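You operate a simulated robot arm through the tools that you are given. There is no shell and no other tool. Be economical: measure what you need, move in short steps, check, and stop when the job is done.

You are at the controls of a simulated robot arm. One attempt, no reset.

JOB
Put the 50 red suction cup from the valve table top on the small pipe clamp there and the 30 red suction cup on the pipe table top. Put one of the white clips from the valve table top on the lower shelf of the pipe table. Open the seals drawer, put the red ring on the valve table top away inside and shut the drawer again. Take the S yellow band from the pipe table top and leave it on the valve table top. Take the green scrub pad and put it on the lower shelf of the valve table. Open the cups drawer, put the cup from the lower filler shelf inside and shut the drawer again. Turn the right dose dial to 0. Set the grey speed selector to 1. Turn the colour dial to 5. Do these in any order. Set down upright: red suction cup, white clip, cup. The grey speed selector goes to its stop.

The check looks at the end state, three seconds after you hand in, the way a careful person would. Anything else that was tipped, shoved, dropped, spilled or broken makes it a failure. Lids that push on must go on centred and level and be pressed home; caps that screw on are set level and turned clockwise until they are tight.

ROBOT AND FRAMES
A 7-joint arm with a fingered hand on a trunk, on a base that drives. Base frame: it is fixed to the floor where the robot stands at the start and does not move with it; the origin is under the middle of the robot, x ahead of it, y to its left, z up; the surface under the hand at the start is at about z = 86. Readings come in cm, degrees, newtons and seconds.
With the tool pointing down near the work surface it reaches from about 36 to 86 cm from the robot's upright axis, wherever it stands. Its first joint turns from -143.0 to 143.0 degrees. Places, roughly: colour dial [-430, 350, 90]; cup [-100, 375, 100]; cups drawer [-430, 260, 80]; cups drawer inside [-440, 260, 70]; green scrub pad (7x10x5 cm) [80, 190, 70]; grey speed selector [-210, 130, 60]; lower shelf of the pipe table [70, 100, 20]; lower shelf of the valve table [70, -60, 20]; pipe table top [70, 100, 70]; red ring (5x5x2 cm) [60, -110, 90]; red suction cup [50, -25, 100]; right dose dial [-230, 280, 60]; seals drawer [-430, 320, 80]; seals drawer inside [-440, 320, 70]; small pipe clamp (14x9x3 cm) [90, -20, 90]; valve table top [70, -60, 90]; white clip [75, -75, 100]; yellow band [75, 150, 75]. Payload 3 kg.
The TCP is the grasp point between the finger pads, 2.6 cm short of the fingertips. In the tool frame z runs along the fingers and y along their closing line. The gripper opens to 14.8 cm. The gripper's body begins 7.3 cm behind the TCP. The gripper is a hand of 3 fingers: y runs from the thumb to the fingers, the wrist lies at [0, 0, -22.9] in the tool frame, and closing takes about 1.5 s.
Orientation is that of the tool frame in the base frame, as [roll, pitch, yaw] about the fixed x, y, z axes, in that order (R = Rz(yaw) Ry(pitch) Rx(roll)). With the fingers straight down and closing along the base's y, the tool's x points along the base's -x, its y along +y and its z along -z.

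CONTROLS
- The arm moves only by the tool step_arm. Its argument "plan" is a list of rows, each an object (a shift or turn left out is 0, a gripper value left out holds the last) with "gripper": the finger opening in cm, from 0 to 14.8; "translation": the shift along the tool's x, y, z in cm, a list of three; "turn": the turn, a rotation vector about the tool's x, y, z in rad, a list of three. In form: [{"gripper": gripper, "translation": [dx, dy, dz], "turn": [rx, ry, rz]}, ...]. A call has 1 to 20 rows; each row shifts and turns the commanded pose from where the row before left it, along the tool's axes as they then stand. A row lasts 0.2 s, in which the tool goes at most 5 cm and 8.6 degrees; a call with a longer step from one row to the next is refused whole, and so is a gripper value outside its range. A pose out of reach is approached as far as the arm can. The call stops where the force on the tool passes 40 N (or 10 N more than at its start, if that is more) or the arm is blocked; 0.2 s more then pass. Each finger travels about 15.3 cm/s and halts on what it meets, pressing with about 23 N; the grip force reading is that of the motor and also rises with nothing between the fingers. The clock runs only during rows and for 0.2 s after the last one: add rows that do not move to give the fingers time. The reply holds the time, the measured pose of the TCP, the force on the tool along the base axes, the opening and the grip force, in the units named above and with some noise, with the torque about the TCP (base axes, N m) and any sound that the robot's microphone picked up.
- Cameras (640 x 400 px; columns grow to the right, rows downward): "scene" is now at [14.78, -1.82, 186.16]; the picture's right is [-0.12, -0.99, -0.00], its down [-0.79, 0.10, -0.61] and it looks along [0.60, -0.07, -0.79] (base axes); focal length 250 px, centre (320, 200). "wrist" rides on the gripper at [6.8, -3.9, -9] in the tool frame; the picture's right is [0.50, 0.87, 0.00], its down [-0.66, 0.38, -0.65] and it looks along [-0.57, 0.33, 0.76] (tool axes); focal length 222 px, centre (320, 200). There is no depth. A picture from a camera that has moved, and an enlarged one, comes with that camera's place and axes in the base frame and with its lens. The place of the scene camera against the robot may be out by one fixed shift of up to 1.2 cm in any direction.
- camera(camera): a new picture of that camera. The clock stands still meanwhile.
- move_column(by): slides the trunk up (or, below 0, down) by that many cm; the arm and the scene camera ride with it, the base frame stays. It gives what a move gives, with no picture.
- steer(legs): drives the robot by 1 to 6 legs, each [ahead, left, turn to the left] in cm, cm and degrees, along the robot's own axes; the way and the turn of a leg run together, so that a leg with both is an arc; at most 150 cm and 180 degrees a leg. The arm and the cameras ride along, it lands a little off, and it stops where it bumps. It gives what a move gives.
- preshape(shape): the hand has 3 fingers and takes this shape, open, in about a second: jaw (thumb against the fingers, like two jaws); tri (thumb and two fingers); tip (a fingertip pinch); poke (one finger out to press); point (the index stretched); flat (the hand flat); cup (the hand cupped); fist (a fist). The gripper value then closes the fingers along that shape, each until it touches; the sizes above hold for jaw. It gives what a move gives, with no picture.
- turn_head(pan, tilt): turns the head with the scene camera to pan (to the left, within 86 degrees either way) and tilt (down, from -29 to 69), counted from straight ahead of the robot. It gives what a move gives.
- inspect(camera, box): a new picture of the part [left, top, right, bottom] of that camera's present view, enlarged. The clock stands still meanwhile.
- sign_off(): hands the job in; it is judged then, once.

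Work in short steps. Places have to be worked out from the pictures, the camera data and where the tool is seen: move nearer, look again, correct. Check each grasp and each placing, and mend what went wrong. You have 535 turns and 306 pictures in all, those below and enlarged ones among them. Open the gripper and draw the arm clear of the work before you hand the job in, unless the task says otherwise.

The tools are called after "Call:" as a command line: name --argument value ..., lists and objects as JSON in quotes. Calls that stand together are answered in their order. step_arm: Moves the arm, as the interface text tells. Its arguments: {"type":"object","properties":{"plan":{"type":"array","items":{"type":"object","properties":{"gripper":{"type":"number"},"translation":{"type":"array","items":{"type":"number"}},"turn":{"type":"array","items":{"type":"number"}}}}}},"required":["plan"]} The other tools are called the same way: move_column (by) slides the trunk up or down; preshape (shape) gives the hand a shape; steer (legs) drives the base; turn_head (pan, tilt) turns the head that bears the scene camera; camera (camera) takes a picture; inspect (camera, box) takes an enlarged picture of a part of a camera's view; sign_off () hands the job in.

At the start:

```text
clock: 0.0
tcp_pos: [83.25, -35.37, 119.68]
tool_rot: [-180.0, 0.0, 179.9]
force: [-0.3, -0.4, 0.2]
moment: [0.05, -0.02, 0.0]
grip_width: 14.79
grasp_force: 0.1
shape: jaw
trunk travel left (down, up): [-80.0, 9.0]
robot x, y, heading: [0.18, -0.18, 0.1]
head pan, tilt: [-7.0, 52.4]
```

scene: 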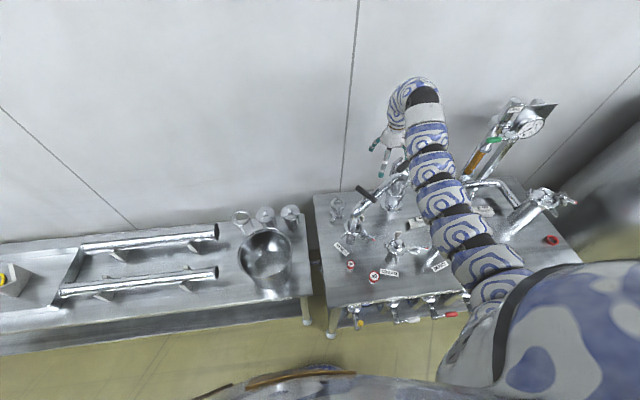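
wrist: 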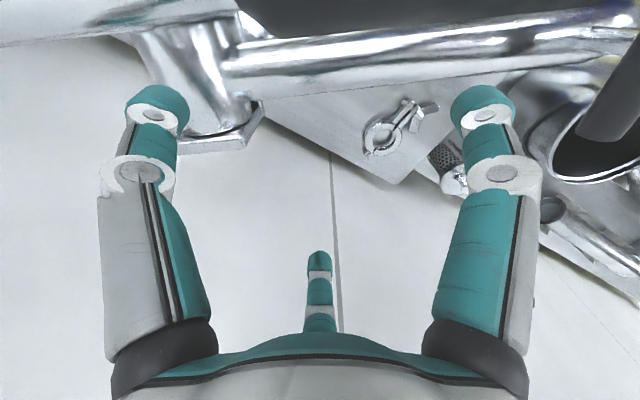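

I'll look at the valve table enlarged to find the small items.

Call:
inspect --camera "scene" --box '[310, 170, 470, 340]'

Call:
inspect --camera "scene" --box '[420, 80, 600, 280]'

```text
2.35 times, centred on (390, 255) of scene
camera zoom: at [14.78, -1.82, 186.16], right [-0.12, -0.99, 0.0], down [-0.79, 0.1, -0.61], along [0.6, -0.07, -0.79], focal length 588 px, centre (155, 71)
```

zoom: 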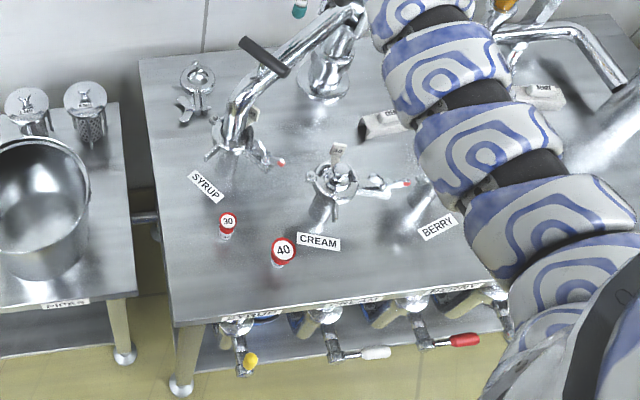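

```text
2.00 times, centred on (510, 180) of scene
camera zoom: at [14.78, -1.82, 186.16], right [-0.12, -0.99, 0.0], down [-0.79, 0.1, -0.61], along [0.6, -0.07, -0.79], focal length 500 px, centre (-60, 240)
```

zoom: 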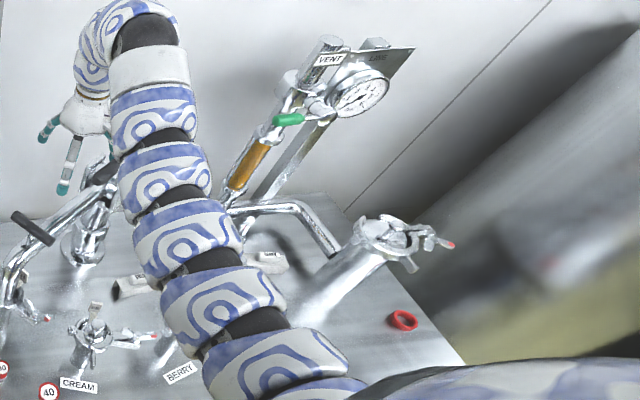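

The arm hides the middle of the table. I'll look around with the head first to know the room before driving.

Call:
turn_head --pan 80 --tilt 20

Call:
camera --camera "scene"

Call:
turn_head --pan 40 --tilt 35

Call:
camera --camera "scene"

Call:
turn_head --pan -80 --tilt 30

Call:
camera --camera "scene"

```text
clock: 1.6
tcp_pos: [83.17, -35.31, 119.7]
tool_rot: [179.9, 0.0, 180.0]
force: [0.0, -0.6, 0.6]
moment: [-0.01, -0.01, -0.02]
grip_width: 14.79
grasp_force: 0.1
shape: jaw
trunk travel left (down, up): [-80.0, 9.0]
robot x, y, heading: [0.05, -0.06, 0.0]
head pan, tilt: [80.0, 20.0]
```

```text
301 pictures are left
camera scene: at [9.0, 8.27, 191.04], right [0.98, -0.17, 0.0], down [-0.06, -0.34, -0.94], along [0.16, 0.93, -0.34], focal length 250 px, centre (320, 200)
```

scene: 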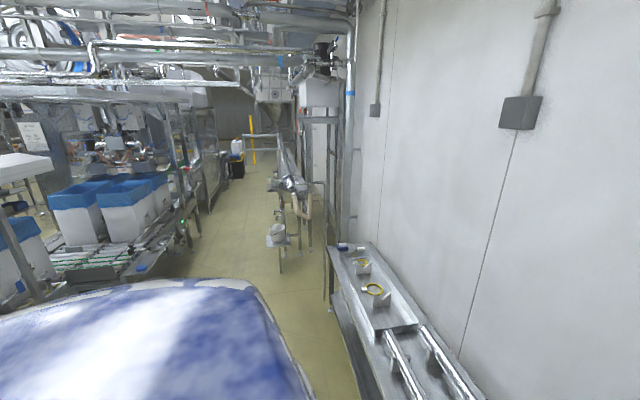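

```text
clock: 2.7
tcp_pos: [83.16, -35.39, 119.75]
tool_rot: [-180.0, 0.1, -179.9]
force: [-0.3, -0.4, 0.1]
moment: [-0.01, 0.0, 0.01]
grip_width: 14.76
grasp_force: 0.0
shape: jaw
trunk travel left (down, up): [-80.0, 9.0]
robot x, y, heading: [0.16, -0.18, -0.1]
head pan, tilt: [40.0, 35.0]
```

```text
300 pictures are left
camera scene: at [14.11, 4.77, 188.66], right [0.64, -0.77, 0.0], down [-0.44, -0.37, -0.82], along [0.63, 0.53, -0.57], focal length 250 px, centre (320, 200)
```

scene: 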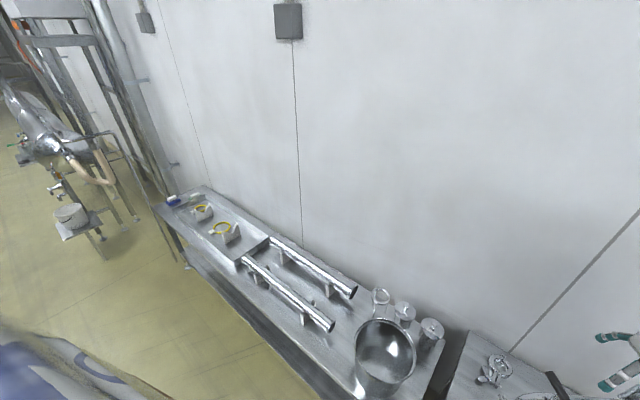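

```text
clock: 4.7
tcp_pos: [83.19, -35.45, 119.59]
tool_rot: [-180.0, 0.0, -180.0]
force: [0.7, -1.0, 0.1]
moment: [0.0, 0.0, -0.02]
grip_width: 14.79
grasp_force: 0.1
shape: jaw
trunk travel left (down, up): [-80.0, 9.0]
robot x, y, heading: [0.34, 0.13, 0.1]
head pan, tilt: [-80.0, 30.0]
```

```text
299 pictures are left
camera scene: at [8.95, -9.81, 189.44], right [-0.98, -0.17, 0.0], down [-0.09, 0.49, -0.87], along [0.15, -0.85, -0.5], focal length 250 px, centre (320, 200)
```

scene: 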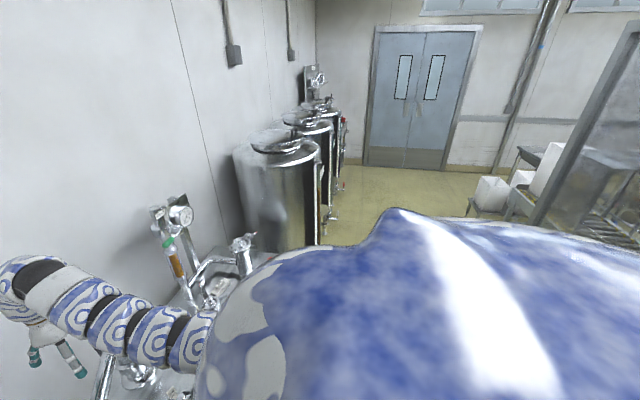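

Aisle has room behind. I raise the trunk and back off 30 cm to unmask the table.

Call:
move_column --by 9

Call:
steer --legs '[[-25, 0, 0]]'

Call:
turn_head --pan -20 --tilt 45

Call:
camera --camera "scene"

Call:
camera --camera "wrist"

```text
clock: 5.9
tcp_pos: [83.25, -35.38, 128.73]
tool_rot: [180.0, -0.1, 179.9]
force: [0.3, -0.1, 0.5]
moment: [0.02, -0.03, -0.01]
grip_width: 14.8
grasp_force: 0.2
shape: jaw
trunk travel left (down, up): [-89.0, 0.0]
robot x, y, heading: [-0.12, 0.26, 0.2]
head pan, tilt: [-80.0, 30.0]
```

```text
clock: 7.7
tcp_pos: [58.57, -35.43, 128.87]
tool_rot: [180.0, 0.1, 179.9]
force: [-0.1, 0.6, 0.4]
moment: [-0.01, -0.03, -0.02]
grip_width: 14.78
grasp_force: 0.0
shape: jaw
trunk travel left (down, up): [-89.0, 0.0]
robot x, y, heading: [-24.47, 0.05, 0.1]
head pan, tilt: [-80.0, 30.0]
```

```text
clock: 9.0
tcp_pos: [58.51, -35.51, 128.77]
tool_rot: [180.0, 0.0, 179.9]
force: [0.2, 0.0, 0.2]
moment: [0.0, -0.03, 0.01]
grip_width: 14.77
grasp_force: 0.0
shape: jaw
trunk travel left (down, up): [-89.0, 0.0]
robot x, y, heading: [-24.84, -0.06, -0.1]
head pan, tilt: [-20.0, 45.0]
```

```text
298 pictures are left
camera scene: at [-9.59, -3.7, 196.18], right [-0.34, -0.94, 0.0], down [-0.66, 0.24, -0.71], along [0.66, -0.24, -0.71], focal length 250 px, centre (320, 200)
```

scene: 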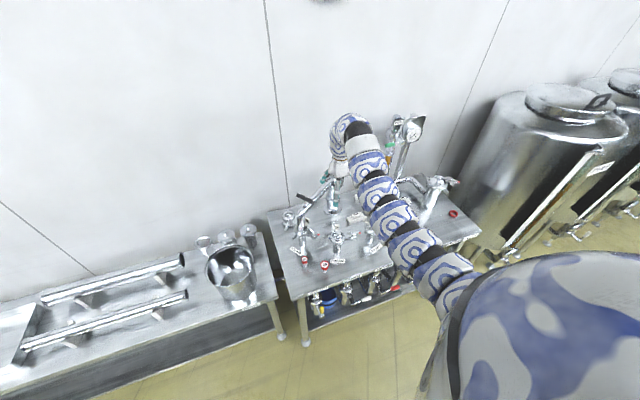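

```text
297 pictures are left
camera wrist: at [51.77, -39.33, 137.72], right [-0.5, 0.87, 0.0], down [0.66, 0.38, 0.65], along [0.57, 0.33, -0.76], focal length 222 px, centre (320, 200)
```

wrist: 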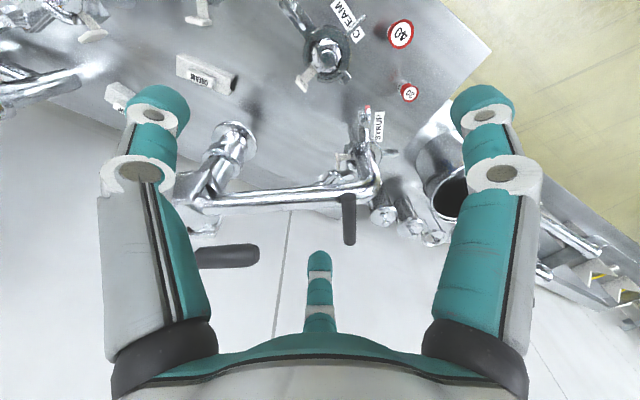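

Call:
inspect --camera "scene" --box '[260, 160, 420, 340]'

Call:
inspect --camera "wrist" --box '[60, 0, 480, 260]'

Call:
inspect --camera "scene" --box '[370, 160, 500, 290]'

```text
2.22 times, centred on (340, 250) of scene
camera zoom: at [-9.59, -3.7, 196.18], right [-0.34, -0.94, 0.0], down [-0.66, 0.24, -0.71], along [0.66, -0.24, -0.71], focal length 556 px, centre (276, 89)
```

zoom: 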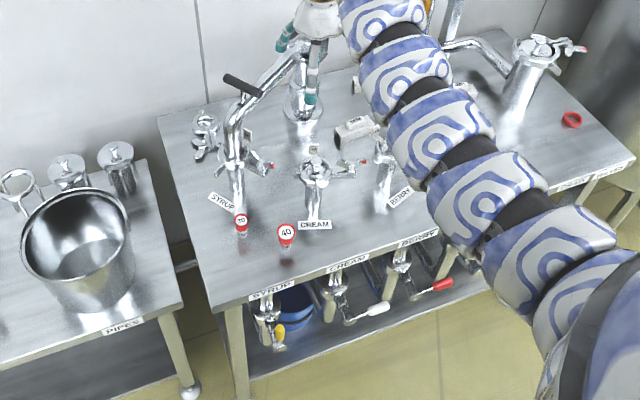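

```text
1.52 times, centred on (270, 130) of wrist
camera zoom: at [51.77, -39.33, 137.72], right [-0.5, 0.87, 0.0], down [0.66, 0.38, 0.65], along [0.57, 0.33, -0.76], focal length 338 px, centre (396, 307)
```

zoom: 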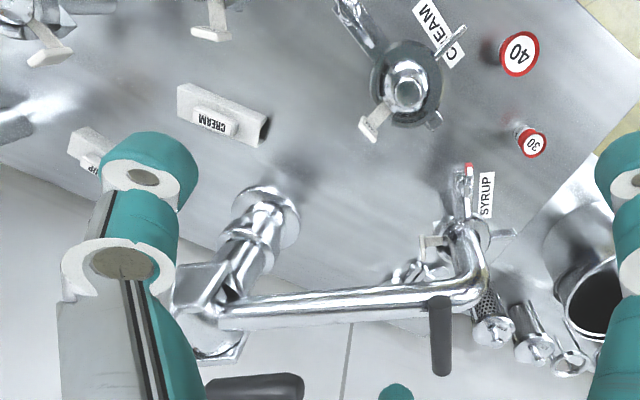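

```text
3.08 times, centred on (435, 225) of scene
camera zoom: at [-9.59, -3.7, 196.18], right [-0.34, -0.94, 0.0], down [-0.66, 0.24, -0.71], along [0.66, -0.24, -0.71], focal length 769 px, centre (-34, 123)
```

zoom: 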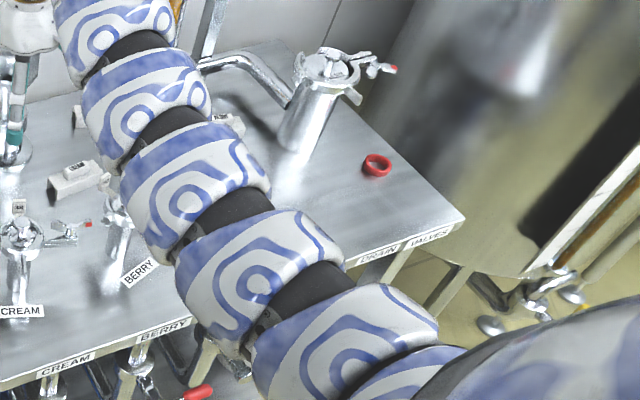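

The 50 cup isn't visible yet. I retract the hand toward the robot to uncover the table.

Call:
step_arm --plan '[{"translation": [4, 0, -2]}, {"translation": [4, 0, -2]}, {"translation": [4, 0, -2]}, {"translation": [4, 0, -2]}, {"translation": [4, 0, -2]}, {"translation": [4, 0, 0]}, {"translation": [4, 0, 0]}, {"translation": [4, 0, 0]}, {"translation": [4, -2, 0]}, {"translation": [4, -2, 0]}, {"translation": [0, -4, 0]}, {"translation": [0, -4, 0]}, {"translation": [0, -4, 0]}, {"translation": [0, -4, 0]}]'

Call:
camera --camera "scene"

Call:
camera --camera "wrist"

```text
clock: 12.0
tcp_pos: [57.2, -52.96, 129.12]
tool_rot: [-180.0, 0.1, 179.9]
force: [-0.4, 0.3, 0.0]
moment: [-0.02, -0.01, 0.0]
grip_width: 14.8
grasp_force: 0.1
shape: jaw
out of reach, approached as far as the arm can: row 1, 2, 3, 4, 5, 6, 7, 8, 9, 10
trunk travel left (down, up): [-89.0, 0.0]
robot x, y, heading: [-24.55, 0.08, -0.2]
head pan, tilt: [-20.0, 45.0]
```

```text
293 pictures are left
camera scene: at [-9.57, -3.77, 196.17], right [-0.34, -0.94, 0.0], down [-0.66, 0.24, -0.71], along [0.66, -0.24, -0.71], focal length 250 px, centre (320, 200)
```

scene: 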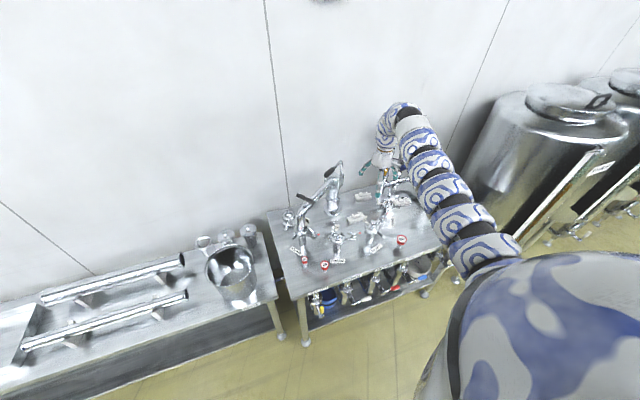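

```text
292 pictures are left
camera wrist: at [50.39, -56.68, 138.12], right [-0.5, 0.87, 0.0], down [0.66, 0.38, 0.65], along [0.57, 0.33, -0.76], focal length 222 px, centre (320, 200)
```

wrist: 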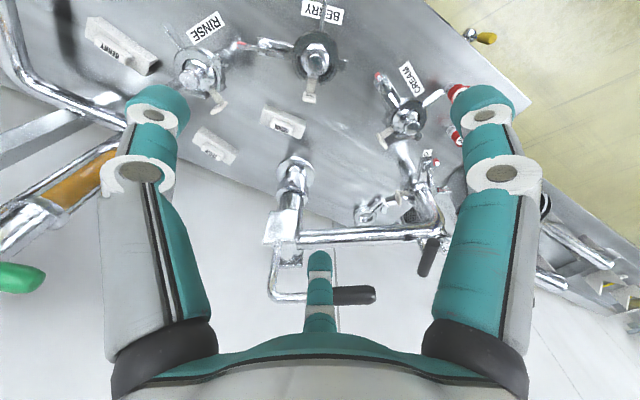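

Now the third cup shows. Zoom in.

Call:
inspect --camera "scene" --box '[265, 180, 365, 290]'

Call:
inspect --camera "scene" --box '[330, 180, 450, 310]'

Call:
inspect --camera "wrist" --box '[60, 0, 480, 260]'

```text
3.64 times, centred on (315, 235) of scene
camera zoom: at [-9.57, -3.77, 196.17], right [-0.34, -0.94, 0.0], down [-0.66, 0.24, -0.71], along [0.66, -0.24, -0.71], focal length 909 px, centre (338, 73)
```

zoom: 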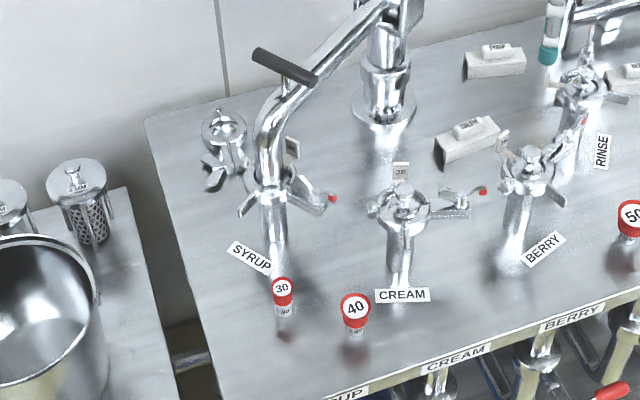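

```text
3.08 times, centred on (390, 245) of scene
camera zoom: at [-9.57, -3.77, 196.17], right [-0.34, -0.94, 0.0], down [-0.66, 0.24, -0.71], along [0.66, -0.24, -0.71], focal length 769 px, centre (105, 62)
```

zoom: 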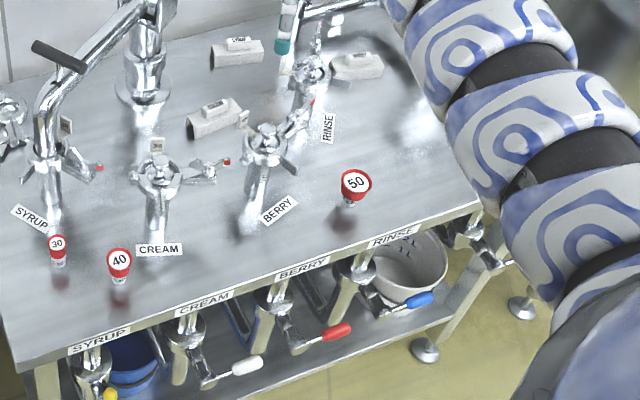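

```text
1.52 times, centred on (270, 130) of wrist
camera zoom: at [50.39, -56.68, 138.12], right [-0.5, 0.87, 0.0], down [0.66, 0.38, 0.65], along [0.57, 0.33, -0.76], focal length 338 px, centre (396, 307)
```

zoom: 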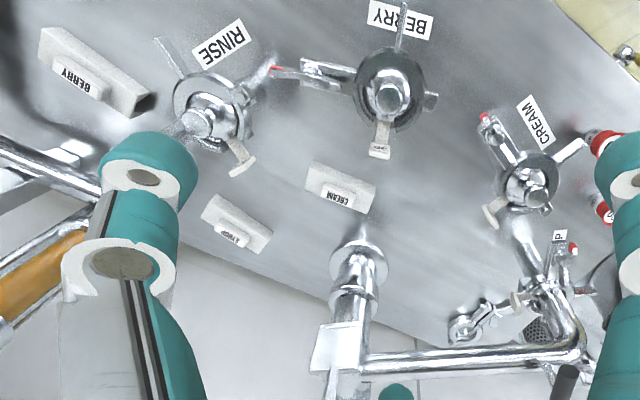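

The three cups (30, 40, 50) and three white clips are clear. I pull the hand back off the table a bit before driving nearer.

Call:
step_arm --plan '[{"translation": [0, 0, 2]}, {"translation": [4, 0, 0]}, {"translation": [4, 0, 0]}, {"translation": [4, 0, 0]}, {"translation": [4, 0, 0]}, {"translation": [4, 0, 0]}]'

```text
clock: 13.4
tcp_pos: [48.7, -54.36, 125.31]
tool_rot: [-179.9, 0.0, 179.9]
force: [1.1, 0.3, -0.3]
moment: [0.02, -0.02, 0.02]
grip_width: 14.79
grasp_force: 0.1
shape: jaw
out of reach, approached as far as the arm can: row 3, 4, 5, 6
trunk travel left (down, up): [-89.0, 0.0]
robot x, y, heading: [-24.52, -0.06, -0.2]
head pan, tilt: [-20.0, 45.0]
```

Call:
step_arm --plan '[{"translation": [3, 0, 3]}, {"translation": [4, 0, 2]}, {"translation": [4, 0, 2]}, {"translation": [4, 0, 0]}, {"translation": [4, 0, 0]}, {"translation": [4, 0, 0]}]'

Call:
camera --camera "wrist"

```text
clock: 14.8
tcp_pos: [25.89, -54.51, 117.85]
tool_rot: [-179.9, -0.1, 179.9]
force: [1.1, 0.0, -0.1]
moment: [0.01, -0.02, 0.0]
grip_width: 14.8
grasp_force: 0.3
shape: jaw
out of reach, approached as far as the arm can: row 1
trunk travel left (down, up): [-89.0, 0.0]
robot x, y, heading: [-24.67, -0.03, 0.1]
head pan, tilt: [-20.0, 45.0]
```

```text
288 pictures are left
camera wrist: at [19.07, -58.3, 126.83], right [-0.5, 0.87, 0.0], down [0.66, 0.38, 0.65], along [0.57, 0.32, -0.76], focal length 222 px, centre (320, 200)
```

wrist: 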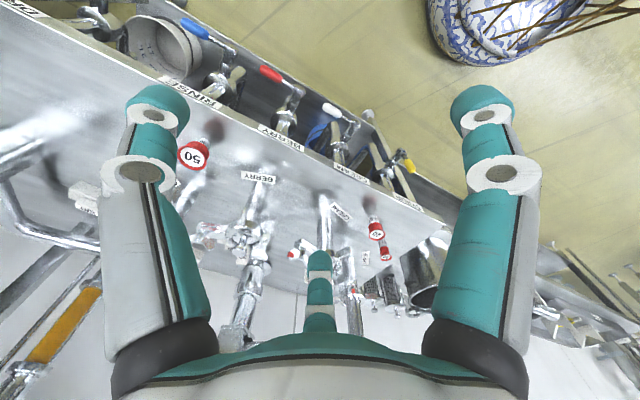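

The wrist view shows a free base and the 50 cup near (46,-68). I drive closer (forward 24, right 10).

Call:
steer --legs '[[22, -12, 0]]'

Call:
camera --camera "wrist"

```text
clock: 16.7
tcp_pos: [48.35, -66.75, 117.75]
tool_rot: [-180.0, 0.0, 179.7]
force: [0.8, -0.7, 0.3]
moment: [-0.02, 0.04, -0.04]
grip_width: 14.81
grasp_force: 0.0
shape: jaw
trunk travel left (down, up): [-89.0, 0.0]
robot x, y, heading: [-2.37, -11.89, -0.4]
head pan, tilt: [-20.0, 45.0]
```

```text
287 pictures are left
camera wrist: at [41.51, -70.5, 126.75], right [-0.5, 0.87, 0.0], down [0.66, 0.38, 0.65], along [0.57, 0.32, -0.76], focal length 222 px, centre (320, 200)
```

wrist: 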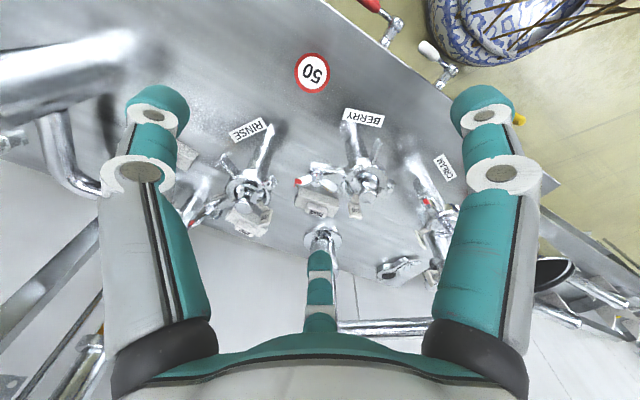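

Head of the 50 cup comes out at about (47.4, -68.3). Align and descend partway with opening 9.

Call:
step_arm --plan '[{"gripper": 9, "translation": [0.9, -1.6, 0]}, {"translation": [0, 0, 4]}, {"translation": [0, 0, 4]}, {"translation": [0, 0, 4]}, {"translation": [0, 0, 4]}]'

Call:
camera --camera "wrist"

Call:
turn_head --pan -50 --tilt 50

Call:
camera --camera "scene"

```text
clock: 17.9
tcp_pos: [47.09, -68.04, 101.65]
tool_rot: [-180.0, 0.0, 179.7]
force: [-0.4, 0.3, -0.4]
moment: [-0.01, -0.02, 0.01]
grip_width: 9.06
grasp_force: 0.0
shape: jaw
trunk travel left (down, up): [-89.0, 0.0]
robot x, y, heading: [-2.48, -11.7, -0.1]
head pan, tilt: [-20.0, 45.0]
```

```text
286 pictures are left
camera wrist: at [40.38, -71.88, 110.6], right [-0.5, 0.87, 0.0], down [0.66, 0.38, 0.65], along [0.57, 0.33, -0.76], focal length 222 px, centre (320, 200)
```

wrist: 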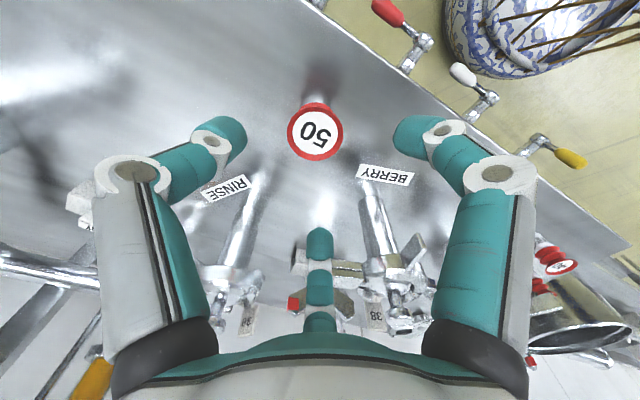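

```text
clock: 18.8
tcp_pos: [47.25, -68.08, 101.78]
tool_rot: [-179.9, 0.0, 179.8]
force: [0.2, 0.2, 0.3]
moment: [0.01, 0.03, -0.03]
grip_width: 9.05
grasp_force: 0.0
shape: jaw
trunk travel left (down, up): [-89.0, 0.0]
robot x, y, heading: [-1.98, -11.85, -0.3]
head pan, tilt: [-50.0, 50.0]
```

```text
285 pictures are left
camera scene: at [10.0, -18.9, 195.49], right [-0.77, -0.64, 0.0], down [-0.49, 0.59, -0.64], along [0.41, -0.49, -0.77], focal length 250 px, centre (320, 200)
```

scene: 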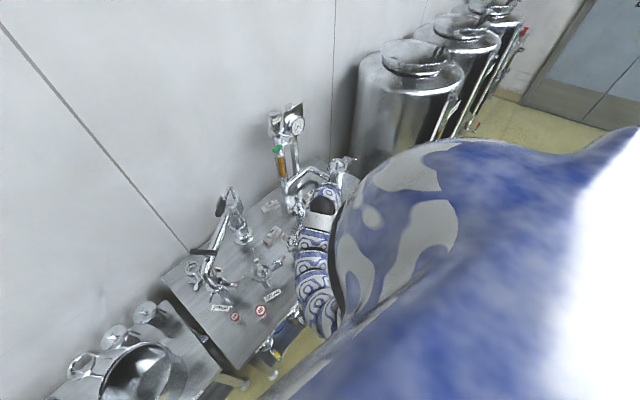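

Cup is centred under the hand, its top at z≈92. I descend to z≈90.8 and close.

Call:
step_arm --plan '[{"translation": [0, -0.2, 4]}, {"translation": [0, 0, 4]}, {"translation": [0, 0, 3]}, {}]'

Call:
camera --camera "wrist"

```text
clock: 19.8
tcp_pos: [47.25, -68.62, 90.64]
tool_rot: [-179.9, 0.1, 179.8]
force: [0.2, 0.4, 1.6]
moment: [-0.01, 0.02, 0.0]
grip_width: 9.05
grasp_force: 0.0
shape: jaw
trunk travel left (down, up): [-89.0, 0.0]
robot x, y, heading: [-2.22, -12.04, -0.2]
head pan, tilt: [-50.0, 50.0]
```

```text
284 pictures are left
camera wrist: at [40.49, -72.43, 99.56], right [-0.5, 0.87, 0.0], down [0.66, 0.38, 0.65], along [0.57, 0.32, -0.76], focal length 222 px, centre (320, 200)
```

wrist: 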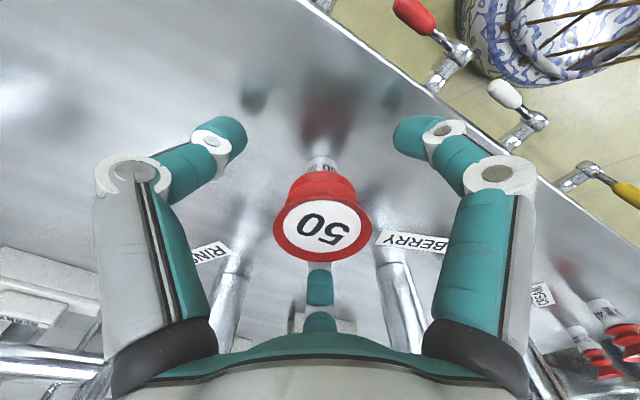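

The rim sits right at TCP height; lower 1 cm more and close.

Call:
step_arm --plan '[{"translation": [0, 0.1, 1.0]}, {"gripper": 4}, {"gripper": 3}, {"gripper": 2}, {}, {}, {}, {}]'

Call:
camera --camera "wrist"

```text
clock: 21.6
tcp_pos: [47.3, -68.46, 89.7]
tool_rot: [-179.9, 0.0, 179.8]
force: [-0.4, -0.1, -0.9]
moment: [0.01, -0.02, -0.04]
grip_width: 2.12
grasp_force: 0.0
shape: jaw
trunk travel left (down, up): [-89.0, 0.0]
robot x, y, heading: [-2.45, -12.43, -0.2]
head pan, tilt: [-50.0, 50.0]
```

```text
283 pictures are left
camera wrist: at [40.41, -72.29, 98.59], right [-0.5, 0.87, 0.0], down [0.66, 0.38, 0.65], along [0.57, 0.32, -0.76], focal length 222 px, centre (320, 200)
```

wrist: 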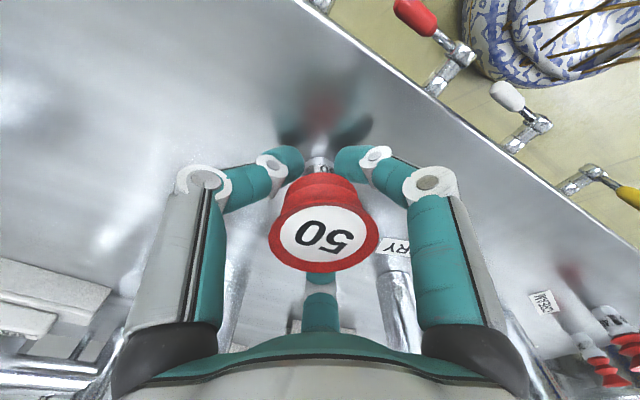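

Not gripping yet; close further.

Call:
step_arm --plan '[{"gripper": 0.5}, {"gripper": 0}, {}, {}, {}, {}]'

Call:
camera --camera "wrist"

```text
clock: 23.0
tcp_pos: [47.17, -68.47, 89.65]
tool_rot: [-180.0, 0.0, 179.8]
force: [-0.3, -0.2, 0.2]
moment: [0.02, 0.02, 0.01]
grip_width: 1.95
grasp_force: 23.0
shape: jaw
trunk travel left (down, up): [-89.0, 0.0]
robot x, y, heading: [-2.31, -12.2, -0.2]
head pan, tilt: [-50.0, 50.0]
```

```text
282 pictures are left
camera wrist: at [40.42, -72.3, 98.6], right [-0.5, 0.87, 0.0], down [0.66, 0.38, 0.65], along [0.57, 0.32, -0.76], focal length 222 px, centre (320, 200)
```

wrist: 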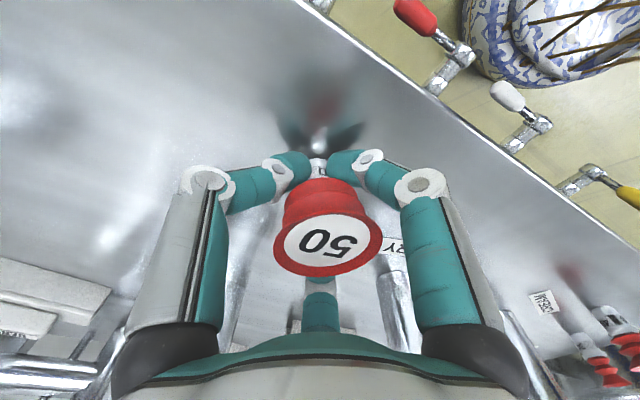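

Gripped on the metal fitting. Lift straight up and bring the hand back off the table front.

Call:
step_arm --plan '[{"translation": [0, 0, -2]}, {"translation": [0, 0, -4]}, {"translation": [0, 0, -4]}, {"translation": [0, 0, -4]}, {"translation": [0, 0, -4]}, {"translation": [0, 0, -4]}, {"translation": [0, 0, -4]}, {"translation": [4, 0, 0]}, {"translation": [4, 0, 0]}, {"translation": [4, 0, 0]}, {"translation": [4, 0, 0]}, {"translation": [4, 0, 0]}]'

Call:
camera --camera "wrist"

```text
clock: 25.6
tcp_pos: [27.29, -68.24, 116.05]
tool_rot: [-179.9, -0.1, 179.8]
force: [0.1, 0.1, 0.5]
moment: [0.02, 0.02, -0.02]
grip_width: 1.92
grasp_force: 22.4
shape: jaw
trunk travel left (down, up): [-89.0, 0.0]
robot x, y, heading: [-1.93, -12.13, -0.2]
head pan, tilt: [-50.0, 50.0]
```

```text
281 pictures are left
camera wrist: at [20.38, -72.03, 125.07], right [-0.5, 0.87, 0.0], down [0.66, 0.38, 0.65], along [0.57, 0.32, -0.76], focal length 222 px, centre (320, 200)
```

wrist: 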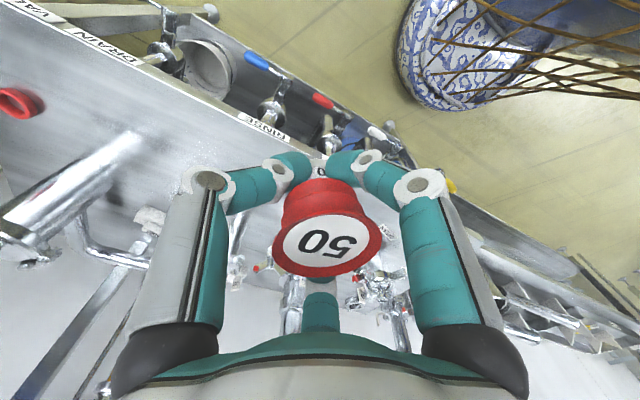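

Cup is held firmly. I drive back-left and then extend the arm toward the table's left end clear of the gooseneck.

Call:
steer --legs '[[-23, 29, 0]]'

Call:
step_arm --plan '[{"translation": [-2, 4, 0]}, {"translation": [-2, 4, 0]}, {"translation": [-2, 4, 0]}, {"translation": [-3, 4, 0]}, {"translation": [-3, 4, 0]}, {"translation": [-3, 4, 0]}, {"translation": [-3, 4, 0]}, {"translation": [-3, 4, 0]}, {"translation": [-3, 4, 0]}, {"translation": [-4, 2, 0]}, {"translation": [-4, 0, 0]}, {"translation": [-4, 0, 0]}, {"translation": [-4, 0, 0]}, {"translation": [-4, 0, 0]}, {"translation": [-4, 0, 0]}, {"translation": [-3, 0, 0]}]'

Call:
turn_head --pan -10 --tilt 40

Call:
camera --camera "scene"

Call:
camera --camera "wrist"

```text
clock: 28.0
tcp_pos: [4.48, -38.73, 116.05]
tool_rot: [-179.9, 0.0, 179.7]
force: [-0.1, 0.5, -0.9]
moment: [-0.02, 0.0, -0.01]
grip_width: 1.92
grasp_force: 22.9
shape: jaw
trunk travel left (down, up): [-89.0, 0.0]
robot x, y, heading: [-25.06, 17.18, -0.0]
head pan, tilt: [-50.0, 50.0]
```

```text
clock: 31.4
tcp_pos: [58.74, -4.62, 114.51]
tool_rot: [-180.0, -0.2, 179.8]
force: [0.2, 0.6, -1.5]
moment: [-0.03, 0.02, 0.04]
grip_width: 1.91
grasp_force: 23.0
shape: jaw
out of reach, approached as far as the arm can: row 1, 2, 3, 4
trunk travel left (down, up): [-89.0, 0.0]
robot x, y, heading: [-24.94, 17.61, -0.2]
head pan, tilt: [-50.0, 50.0]
```

```text
clock: 32.5
tcp_pos: [58.64, -4.75, 114.57]
tool_rot: [-179.9, 0.0, 179.7]
force: [0.2, -0.1, -0.7]
moment: [0.0, -0.03, 0.03]
grip_width: 1.9
grasp_force: 23.6
shape: jaw
trunk travel left (down, up): [-89.0, 0.0]
robot x, y, heading: [-24.93, 17.83, -0.2]
head pan, tilt: [-10.0, 40.0]
```

```text
280 pictures are left
camera scene: at [-9.3, 14.88, 196.9], right [-0.18, -0.98, 0.0], down [-0.63, 0.12, -0.77], along [0.75, -0.14, -0.64], focal length 250 px, centre (320, 200)
```

scene: 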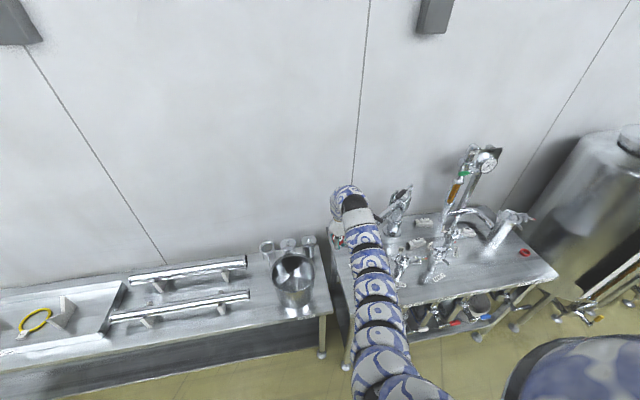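

```text
279 pictures are left
camera wrist: at [51.83, -8.53, 123.56], right [-0.49, 0.87, 0.0], down [0.66, 0.38, 0.65], along [0.57, 0.32, -0.76], focal length 222 px, centre (320, 200)
```

wrist: 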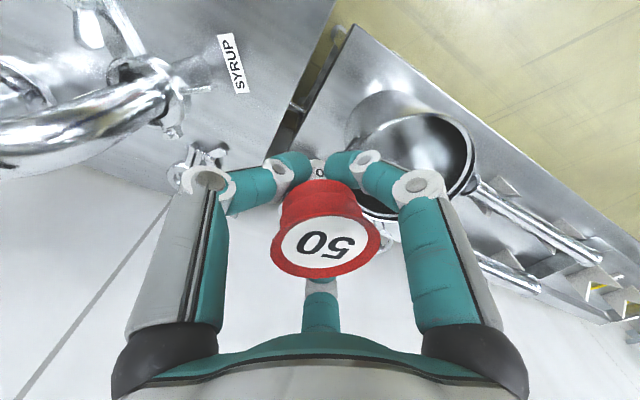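

Clear of the gooseneck. Drive forward to look at the clamp from above.

Call:
steer --legs '[[16, 0, 0]]'

Call:
camera --camera "wrist"

Call:
turn_head --pan -10 --tilt 52

Call:
camera --camera "scene"

```text
clock: 33.9
tcp_pos: [74.42, -4.91, 114.5]
tool_rot: [-179.9, -0.2, 179.8]
force: [0.8, 0.3, -0.3]
moment: [0.04, 0.01, 0.02]
grip_width: 1.9
grasp_force: 22.4
shape: jaw
trunk travel left (down, up): [-89.0, 0.0]
robot x, y, heading: [-9.15, 17.09, -0.3]
head pan, tilt: [-10.0, 40.0]
```

```text
278 pictures are left
camera wrist: at [67.63, -8.6, 123.47], right [-0.49, 0.87, 0.0], down [0.66, 0.38, 0.65], along [0.57, 0.32, -0.76], focal length 222 px, centre (320, 200)
```

wrist: 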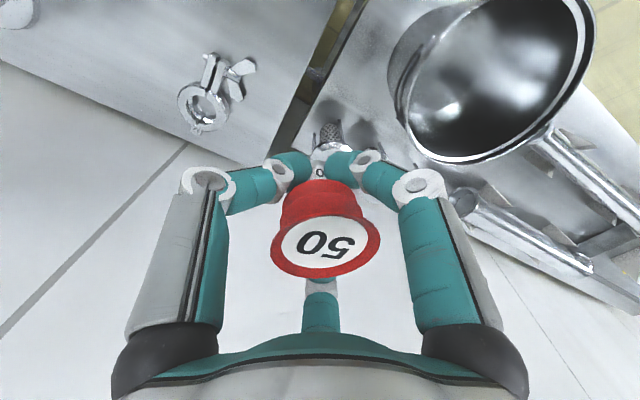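

```text
clock: 34.6
tcp_pos: [74.32, -4.71, 114.58]
tool_rot: [-180.0, -0.1, 179.7]
force: [0.6, 0.0, -0.3]
moment: [-0.04, -0.01, 0.02]
grip_width: 1.93
grasp_force: 22.8
shape: jaw
trunk travel left (down, up): [-89.0, 0.0]
robot x, y, heading: [-9.2, 17.32, -0.1]
head pan, tilt: [-10.0, 52.0]
```

```text
277 pictures are left
camera scene: at [5.37, 14.99, 195.23], right [-0.18, -0.98, 0.0], down [-0.78, 0.14, -0.62], along [0.61, -0.11, -0.79], focal length 250 px, centre (320, 200)
```

scene: 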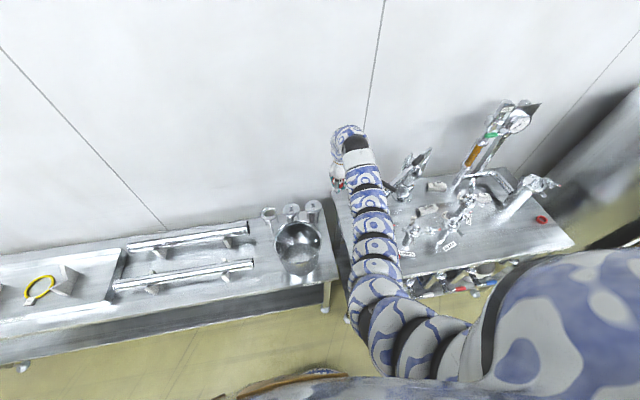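

Call:
inspect --camera "wrist" --box '[150, 30, 290, 150]'

```text
3.33 times, centred on (220, 90) of wrist
camera zoom: at [67.49, -8.6, 123.57], right [-0.49, 0.87, 0.0], down [0.66, 0.38, 0.65], along [0.57, 0.32, -0.76], focal length 740 px, centre (653, 567)
```

zoom: 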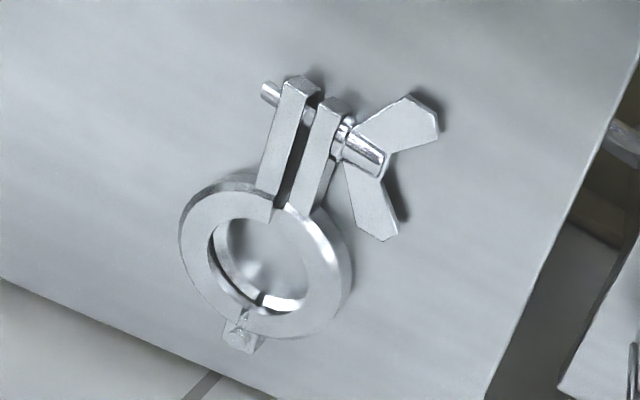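

The clamp ring is centred near (86.7,-18.7), its arms run toward -x at y≈-18.4, wing nut on +y side. I'll set the cup at the broad ring/arm junction (~83.3,-18.4). First reposition hand and base, turning the hand +38° so no finger meets the wing nut.

Call:
step_arm --plan '[{"translation": [1, 3, 0], "turn": [0, 0, -0.11]}, {"translation": [1, 3, 0], "turn": [0, 0, -0.11]}, {"turn": [0, 0, -0.11]}, {"turn": [0, 0, -0.11]}, {"turn": [0, 0, -0.11]}, {"turn": [0, 0, -0.11]}]'

Call:
steer --legs '[[10, -18, 0]]'

Call:
camera --camera "wrist"

```text
clock: 36.0
tcp_pos: [72.1, 1.12, 114.53]
tool_rot: [180.0, -0.1, -142.4]
force: [-0.7, -0.1, -0.5]
moment: [-0.03, 0.0, -0.02]
grip_width: 1.89
grasp_force: 23.2
shape: jaw
trunk travel left (down, up): [-89.0, 0.0]
robot x, y, heading: [-9.47, 17.14, -0.3]
head pan, tilt: [-10.0, 52.0]
```

```text
clock: 37.6
tcp_pos: [81.85, -17.16, 114.54]
tool_rot: [180.0, -0.2, -142.6]
force: [-0.4, 0.3, -1.0]
moment: [0.03, 0.03, -0.02]
grip_width: 1.88
grasp_force: 22.7
shape: jaw
trunk travel left (down, up): [-89.0, 0.0]
robot x, y, heading: [0.35, -0.74, -0.3]
head pan, tilt: [-10.0, 52.0]
```

```text
275 pictures are left
camera wrist: at [78.85, -24.25, 123.55], right [-0.92, 0.38, 0.0], down [0.29, 0.7, 0.65], along [0.25, 0.6, -0.76], focal length 222 px, centre (320, 200)
```

wrist: 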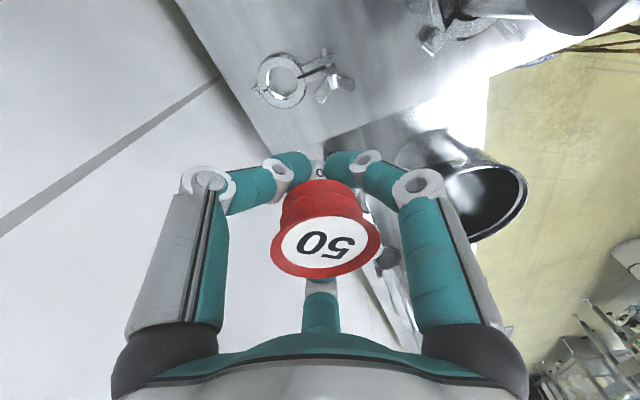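

Call:
inspect --camera "wrist" --box '[230, 40, 370, 120]'

```text
4.57 times, centred on (300, 80) of wrist
camera zoom: at [78.85, -24.25, 123.55], right [-0.92, 0.38, 0.0], down [0.29, 0.7, 0.65], along [0.25, 0.6, -0.76], focal length 1015 px, centre (411, 749)
```

zoom: 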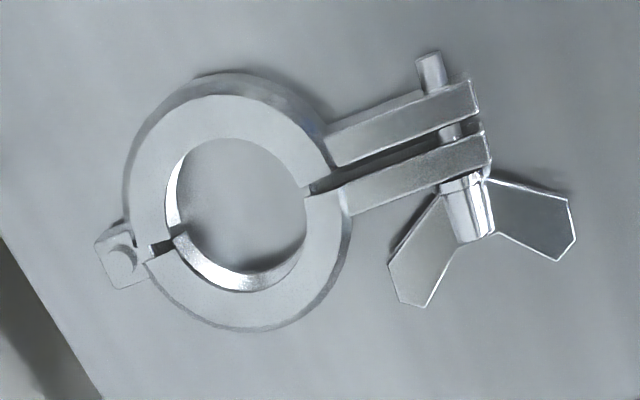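

Ring band is ~1.3 cm wide, centre (86.85,-18.9). Target on the band at the junction: (84.1,-18.6). Align and descend.

Call:
step_arm --plan '[{"translation": [-0.9, -2.5, 0]}, {"translation": [0, 0, 4]}, {"translation": [0, 0, 4]}, {"translation": [0, 0, 4]}, {"translation": [0, 0, 4]}, {"translation": [0, 0, 3]}, {}]'

Call:
camera --camera "wrist"

Call:
camera --camera "scene"

```text
clock: 39.2
tcp_pos: [84.13, -18.46, 95.6]
tool_rot: [180.0, -0.2, -142.6]
force: [0.2, 0.1, -0.7]
moment: [0.01, 0.01, 0.01]
grip_width: 1.89
grasp_force: 22.8
shape: jaw
trunk travel left (down, up): [-89.0, 0.0]
robot x, y, heading: [0.49, -0.69, -0.2]
head pan, tilt: [-10.0, 52.0]
```

```text
273 pictures are left
camera wrist: at [81.06, -25.65, 104.57], right [-0.92, 0.38, 0.0], down [0.29, 0.7, 0.65], along [0.25, 0.6, -0.76], focal length 222 px, centre (320, 200)
```

wrist: 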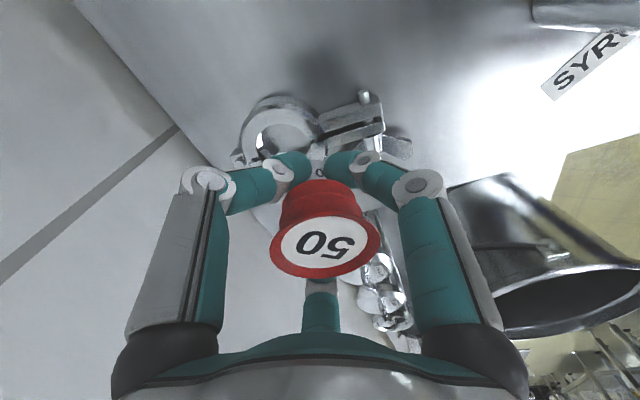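

```text
272 pictures are left
camera scene: at [15.1, -3.03, 195.22], right [-0.18, -0.98, 0.0], down [-0.78, 0.14, -0.62], along [0.61, -0.11, -0.79], focal length 250 px, centre (320, 200)
```

scene: 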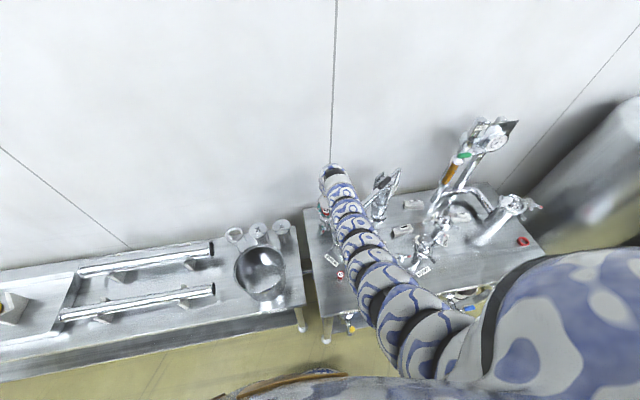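

Over the junction. Lower in small steps watching the force.

Call:
step_arm --plan '[{"translation": [0, -0.1, 1.5]}, {"translation": [0, 0, 1.5]}, {}]'

Call:
inspect --camera "wrist" --box '[220, 60, 440, 220]'

```text
clock: 40.0
tcp_pos: [84.17, -18.52, 92.59]
tool_rot: [-180.0, -0.1, -142.6]
force: [0.1, 0.1, -0.3]
moment: [0.0, -0.03, 0.0]
grip_width: 1.9
grasp_force: 22.8
shape: jaw
trunk travel left (down, up): [-89.0, 0.0]
robot x, y, heading: [0.18, -0.98, -0.2]
head pan, tilt: [-10.0, 52.0]
```

```text
2.50 times, centred on (330, 140) of wrist
camera zoom: at [81.06, -25.79, 101.69], right [-0.92, 0.38, 0.0], down [0.29, 0.7, 0.65], along [0.25, 0.6, -0.76], focal length 555 px, centre (295, 350)
```

zoom: 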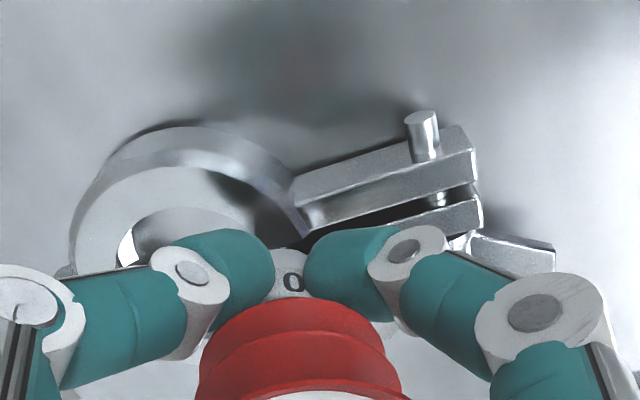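

Call:
step_arm --plan '[{"translation": [0, 0, 0.3]}, {}, {"translation": [0, 0, 0.3]}, {}, {"translation": [0, 0, 0.3]}, {}]'

```text
clock: 41.4
tcp_pos: [83.85, -18.57, 91.86]
tool_rot: [180.0, 0.0, -142.5]
force: [-0.5, -0.1, -0.5]
moment: [0.0, -0.01, 0.02]
grip_width: 1.87
grasp_force: 23.1
shape: jaw
trunk travel left (down, up): [-89.0, 0.0]
robot x, y, heading: [0.24, -0.56, -0.2]
head pan, tilt: [-10.0, 52.0]
```

Call:
step_arm --plan '[{"translation": [0, 0, 0.2]}, {}, {"translation": [0, 0, 0.2]}, {}]'

```text
clock: 42.4
tcp_pos: [83.98, -18.45, 91.84]
tool_rot: [180.0, -0.2, -142.6]
force: [0.1, 0.5, -0.2]
moment: [-0.01, 0.02, 0.02]
grip_width: 1.88
grasp_force: 22.8
shape: jaw
out of reach, approached as far as the arm can: row 1
trunk travel left (down, up): [-89.0, 0.0]
robot x, y, heading: [0.4, -0.49, -0.5]
head pan, tilt: [-10.0, 52.0]
```

Reach limit; I use the trunk for the last bit.

Call:
move_column --by -0.4

```text
clock: 43.0
tcp_pos: [83.97, -18.47, 91.52]
tool_rot: [-179.9, 0.0, -142.6]
force: [-0.5, 0.0, 8.9]
moment: [0.07, 0.04, 0.0]
grip_width: 1.92
grasp_force: 22.0
shape: jaw
trunk travel left (down, up): [-88.6, 0.4]
robot x, y, heading: [0.51, -0.82, -0.1]
head pan, tilt: [-10.0, 52.0]
```

Contact (9 N) at z≈91.5. Open the fingers.

Call:
step_arm --plan '[{"gripper": 2.5}, {"gripper": 3.5}, {"gripper": 5}, {"gripper": 7}, {}, {}]'

Call:
camera --camera "wrist"

```text
clock: 44.4
tcp_pos: [83.91, -18.63, 91.45]
tool_rot: [-179.9, -0.1, -142.7]
force: [0.8, -0.8, 1.0]
moment: [-0.01, -0.02, 0.0]
grip_width: 6.95
grasp_force: 0.1
shape: jaw
trunk travel left (down, up): [-88.6, 0.4]
robot x, y, heading: [0.34, -0.75, -0.4]
head pan, tilt: [-10.0, 52.0]
```

```text
270 pictures are left
camera wrist: at [80.85, -25.72, 100.46], right [-0.92, 0.38, 0.0], down [0.29, 0.7, 0.65], along [0.25, 0.6, -0.76], focal length 222 px, centre (320, 200)
```

wrist: 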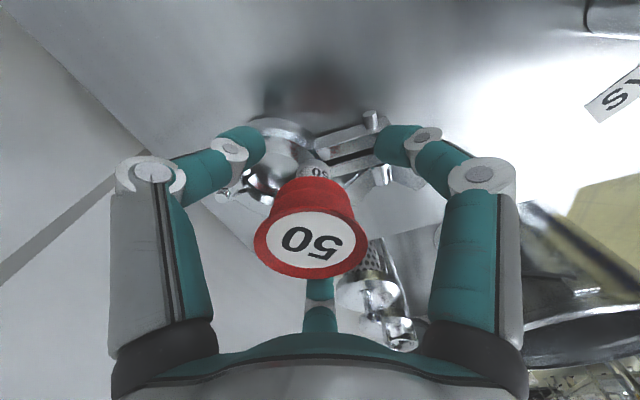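

Cup stands on its own. Open a bit while rising, then lift clear.

Call:
step_arm --plan '[{"translation": [0, 0, -0.5]}, {"gripper": 8, "translation": [0, 0, -0.5]}, {"translation": [0, 0, -1]}, {"gripper": 9, "translation": [0, 0, -1]}, {"translation": [0, 0, -2]}, {"translation": [0, 0, -3]}, {"translation": [0, 0, -4]}, {"translation": [0, 0, -4]}, {}]'

Call:
camera --camera "wrist"

```text
clock: 46.4
tcp_pos: [84.01, -18.6, 107.5]
tool_rot: [179.9, -0.1, -142.6]
force: [0.4, 0.1, 0.1]
moment: [-0.01, 0.01, 0.01]
grip_width: 8.98
grasp_force: 0.1
shape: jaw
trunk travel left (down, up): [-88.6, 0.4]
robot x, y, heading: [0.52, -0.82, -0.4]
head pan, tilt: [-10.0, 52.0]
```

```text
269 pictures are left
camera wrist: at [80.95, -25.82, 116.52], right [-0.92, 0.38, 0.0], down [0.29, 0.7, 0.65], along [0.25, 0.6, -0.76], focal length 222 px, centre (320, 200)
```

wrist: 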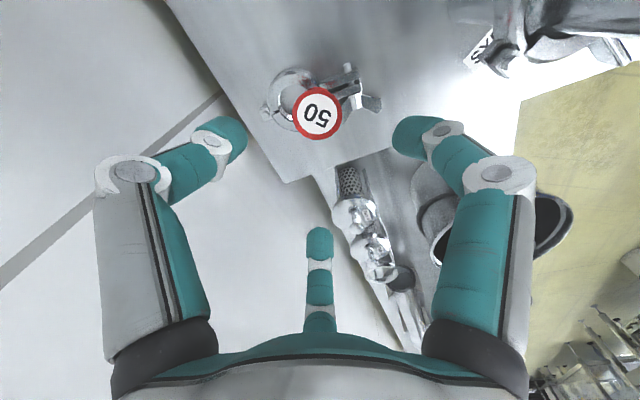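

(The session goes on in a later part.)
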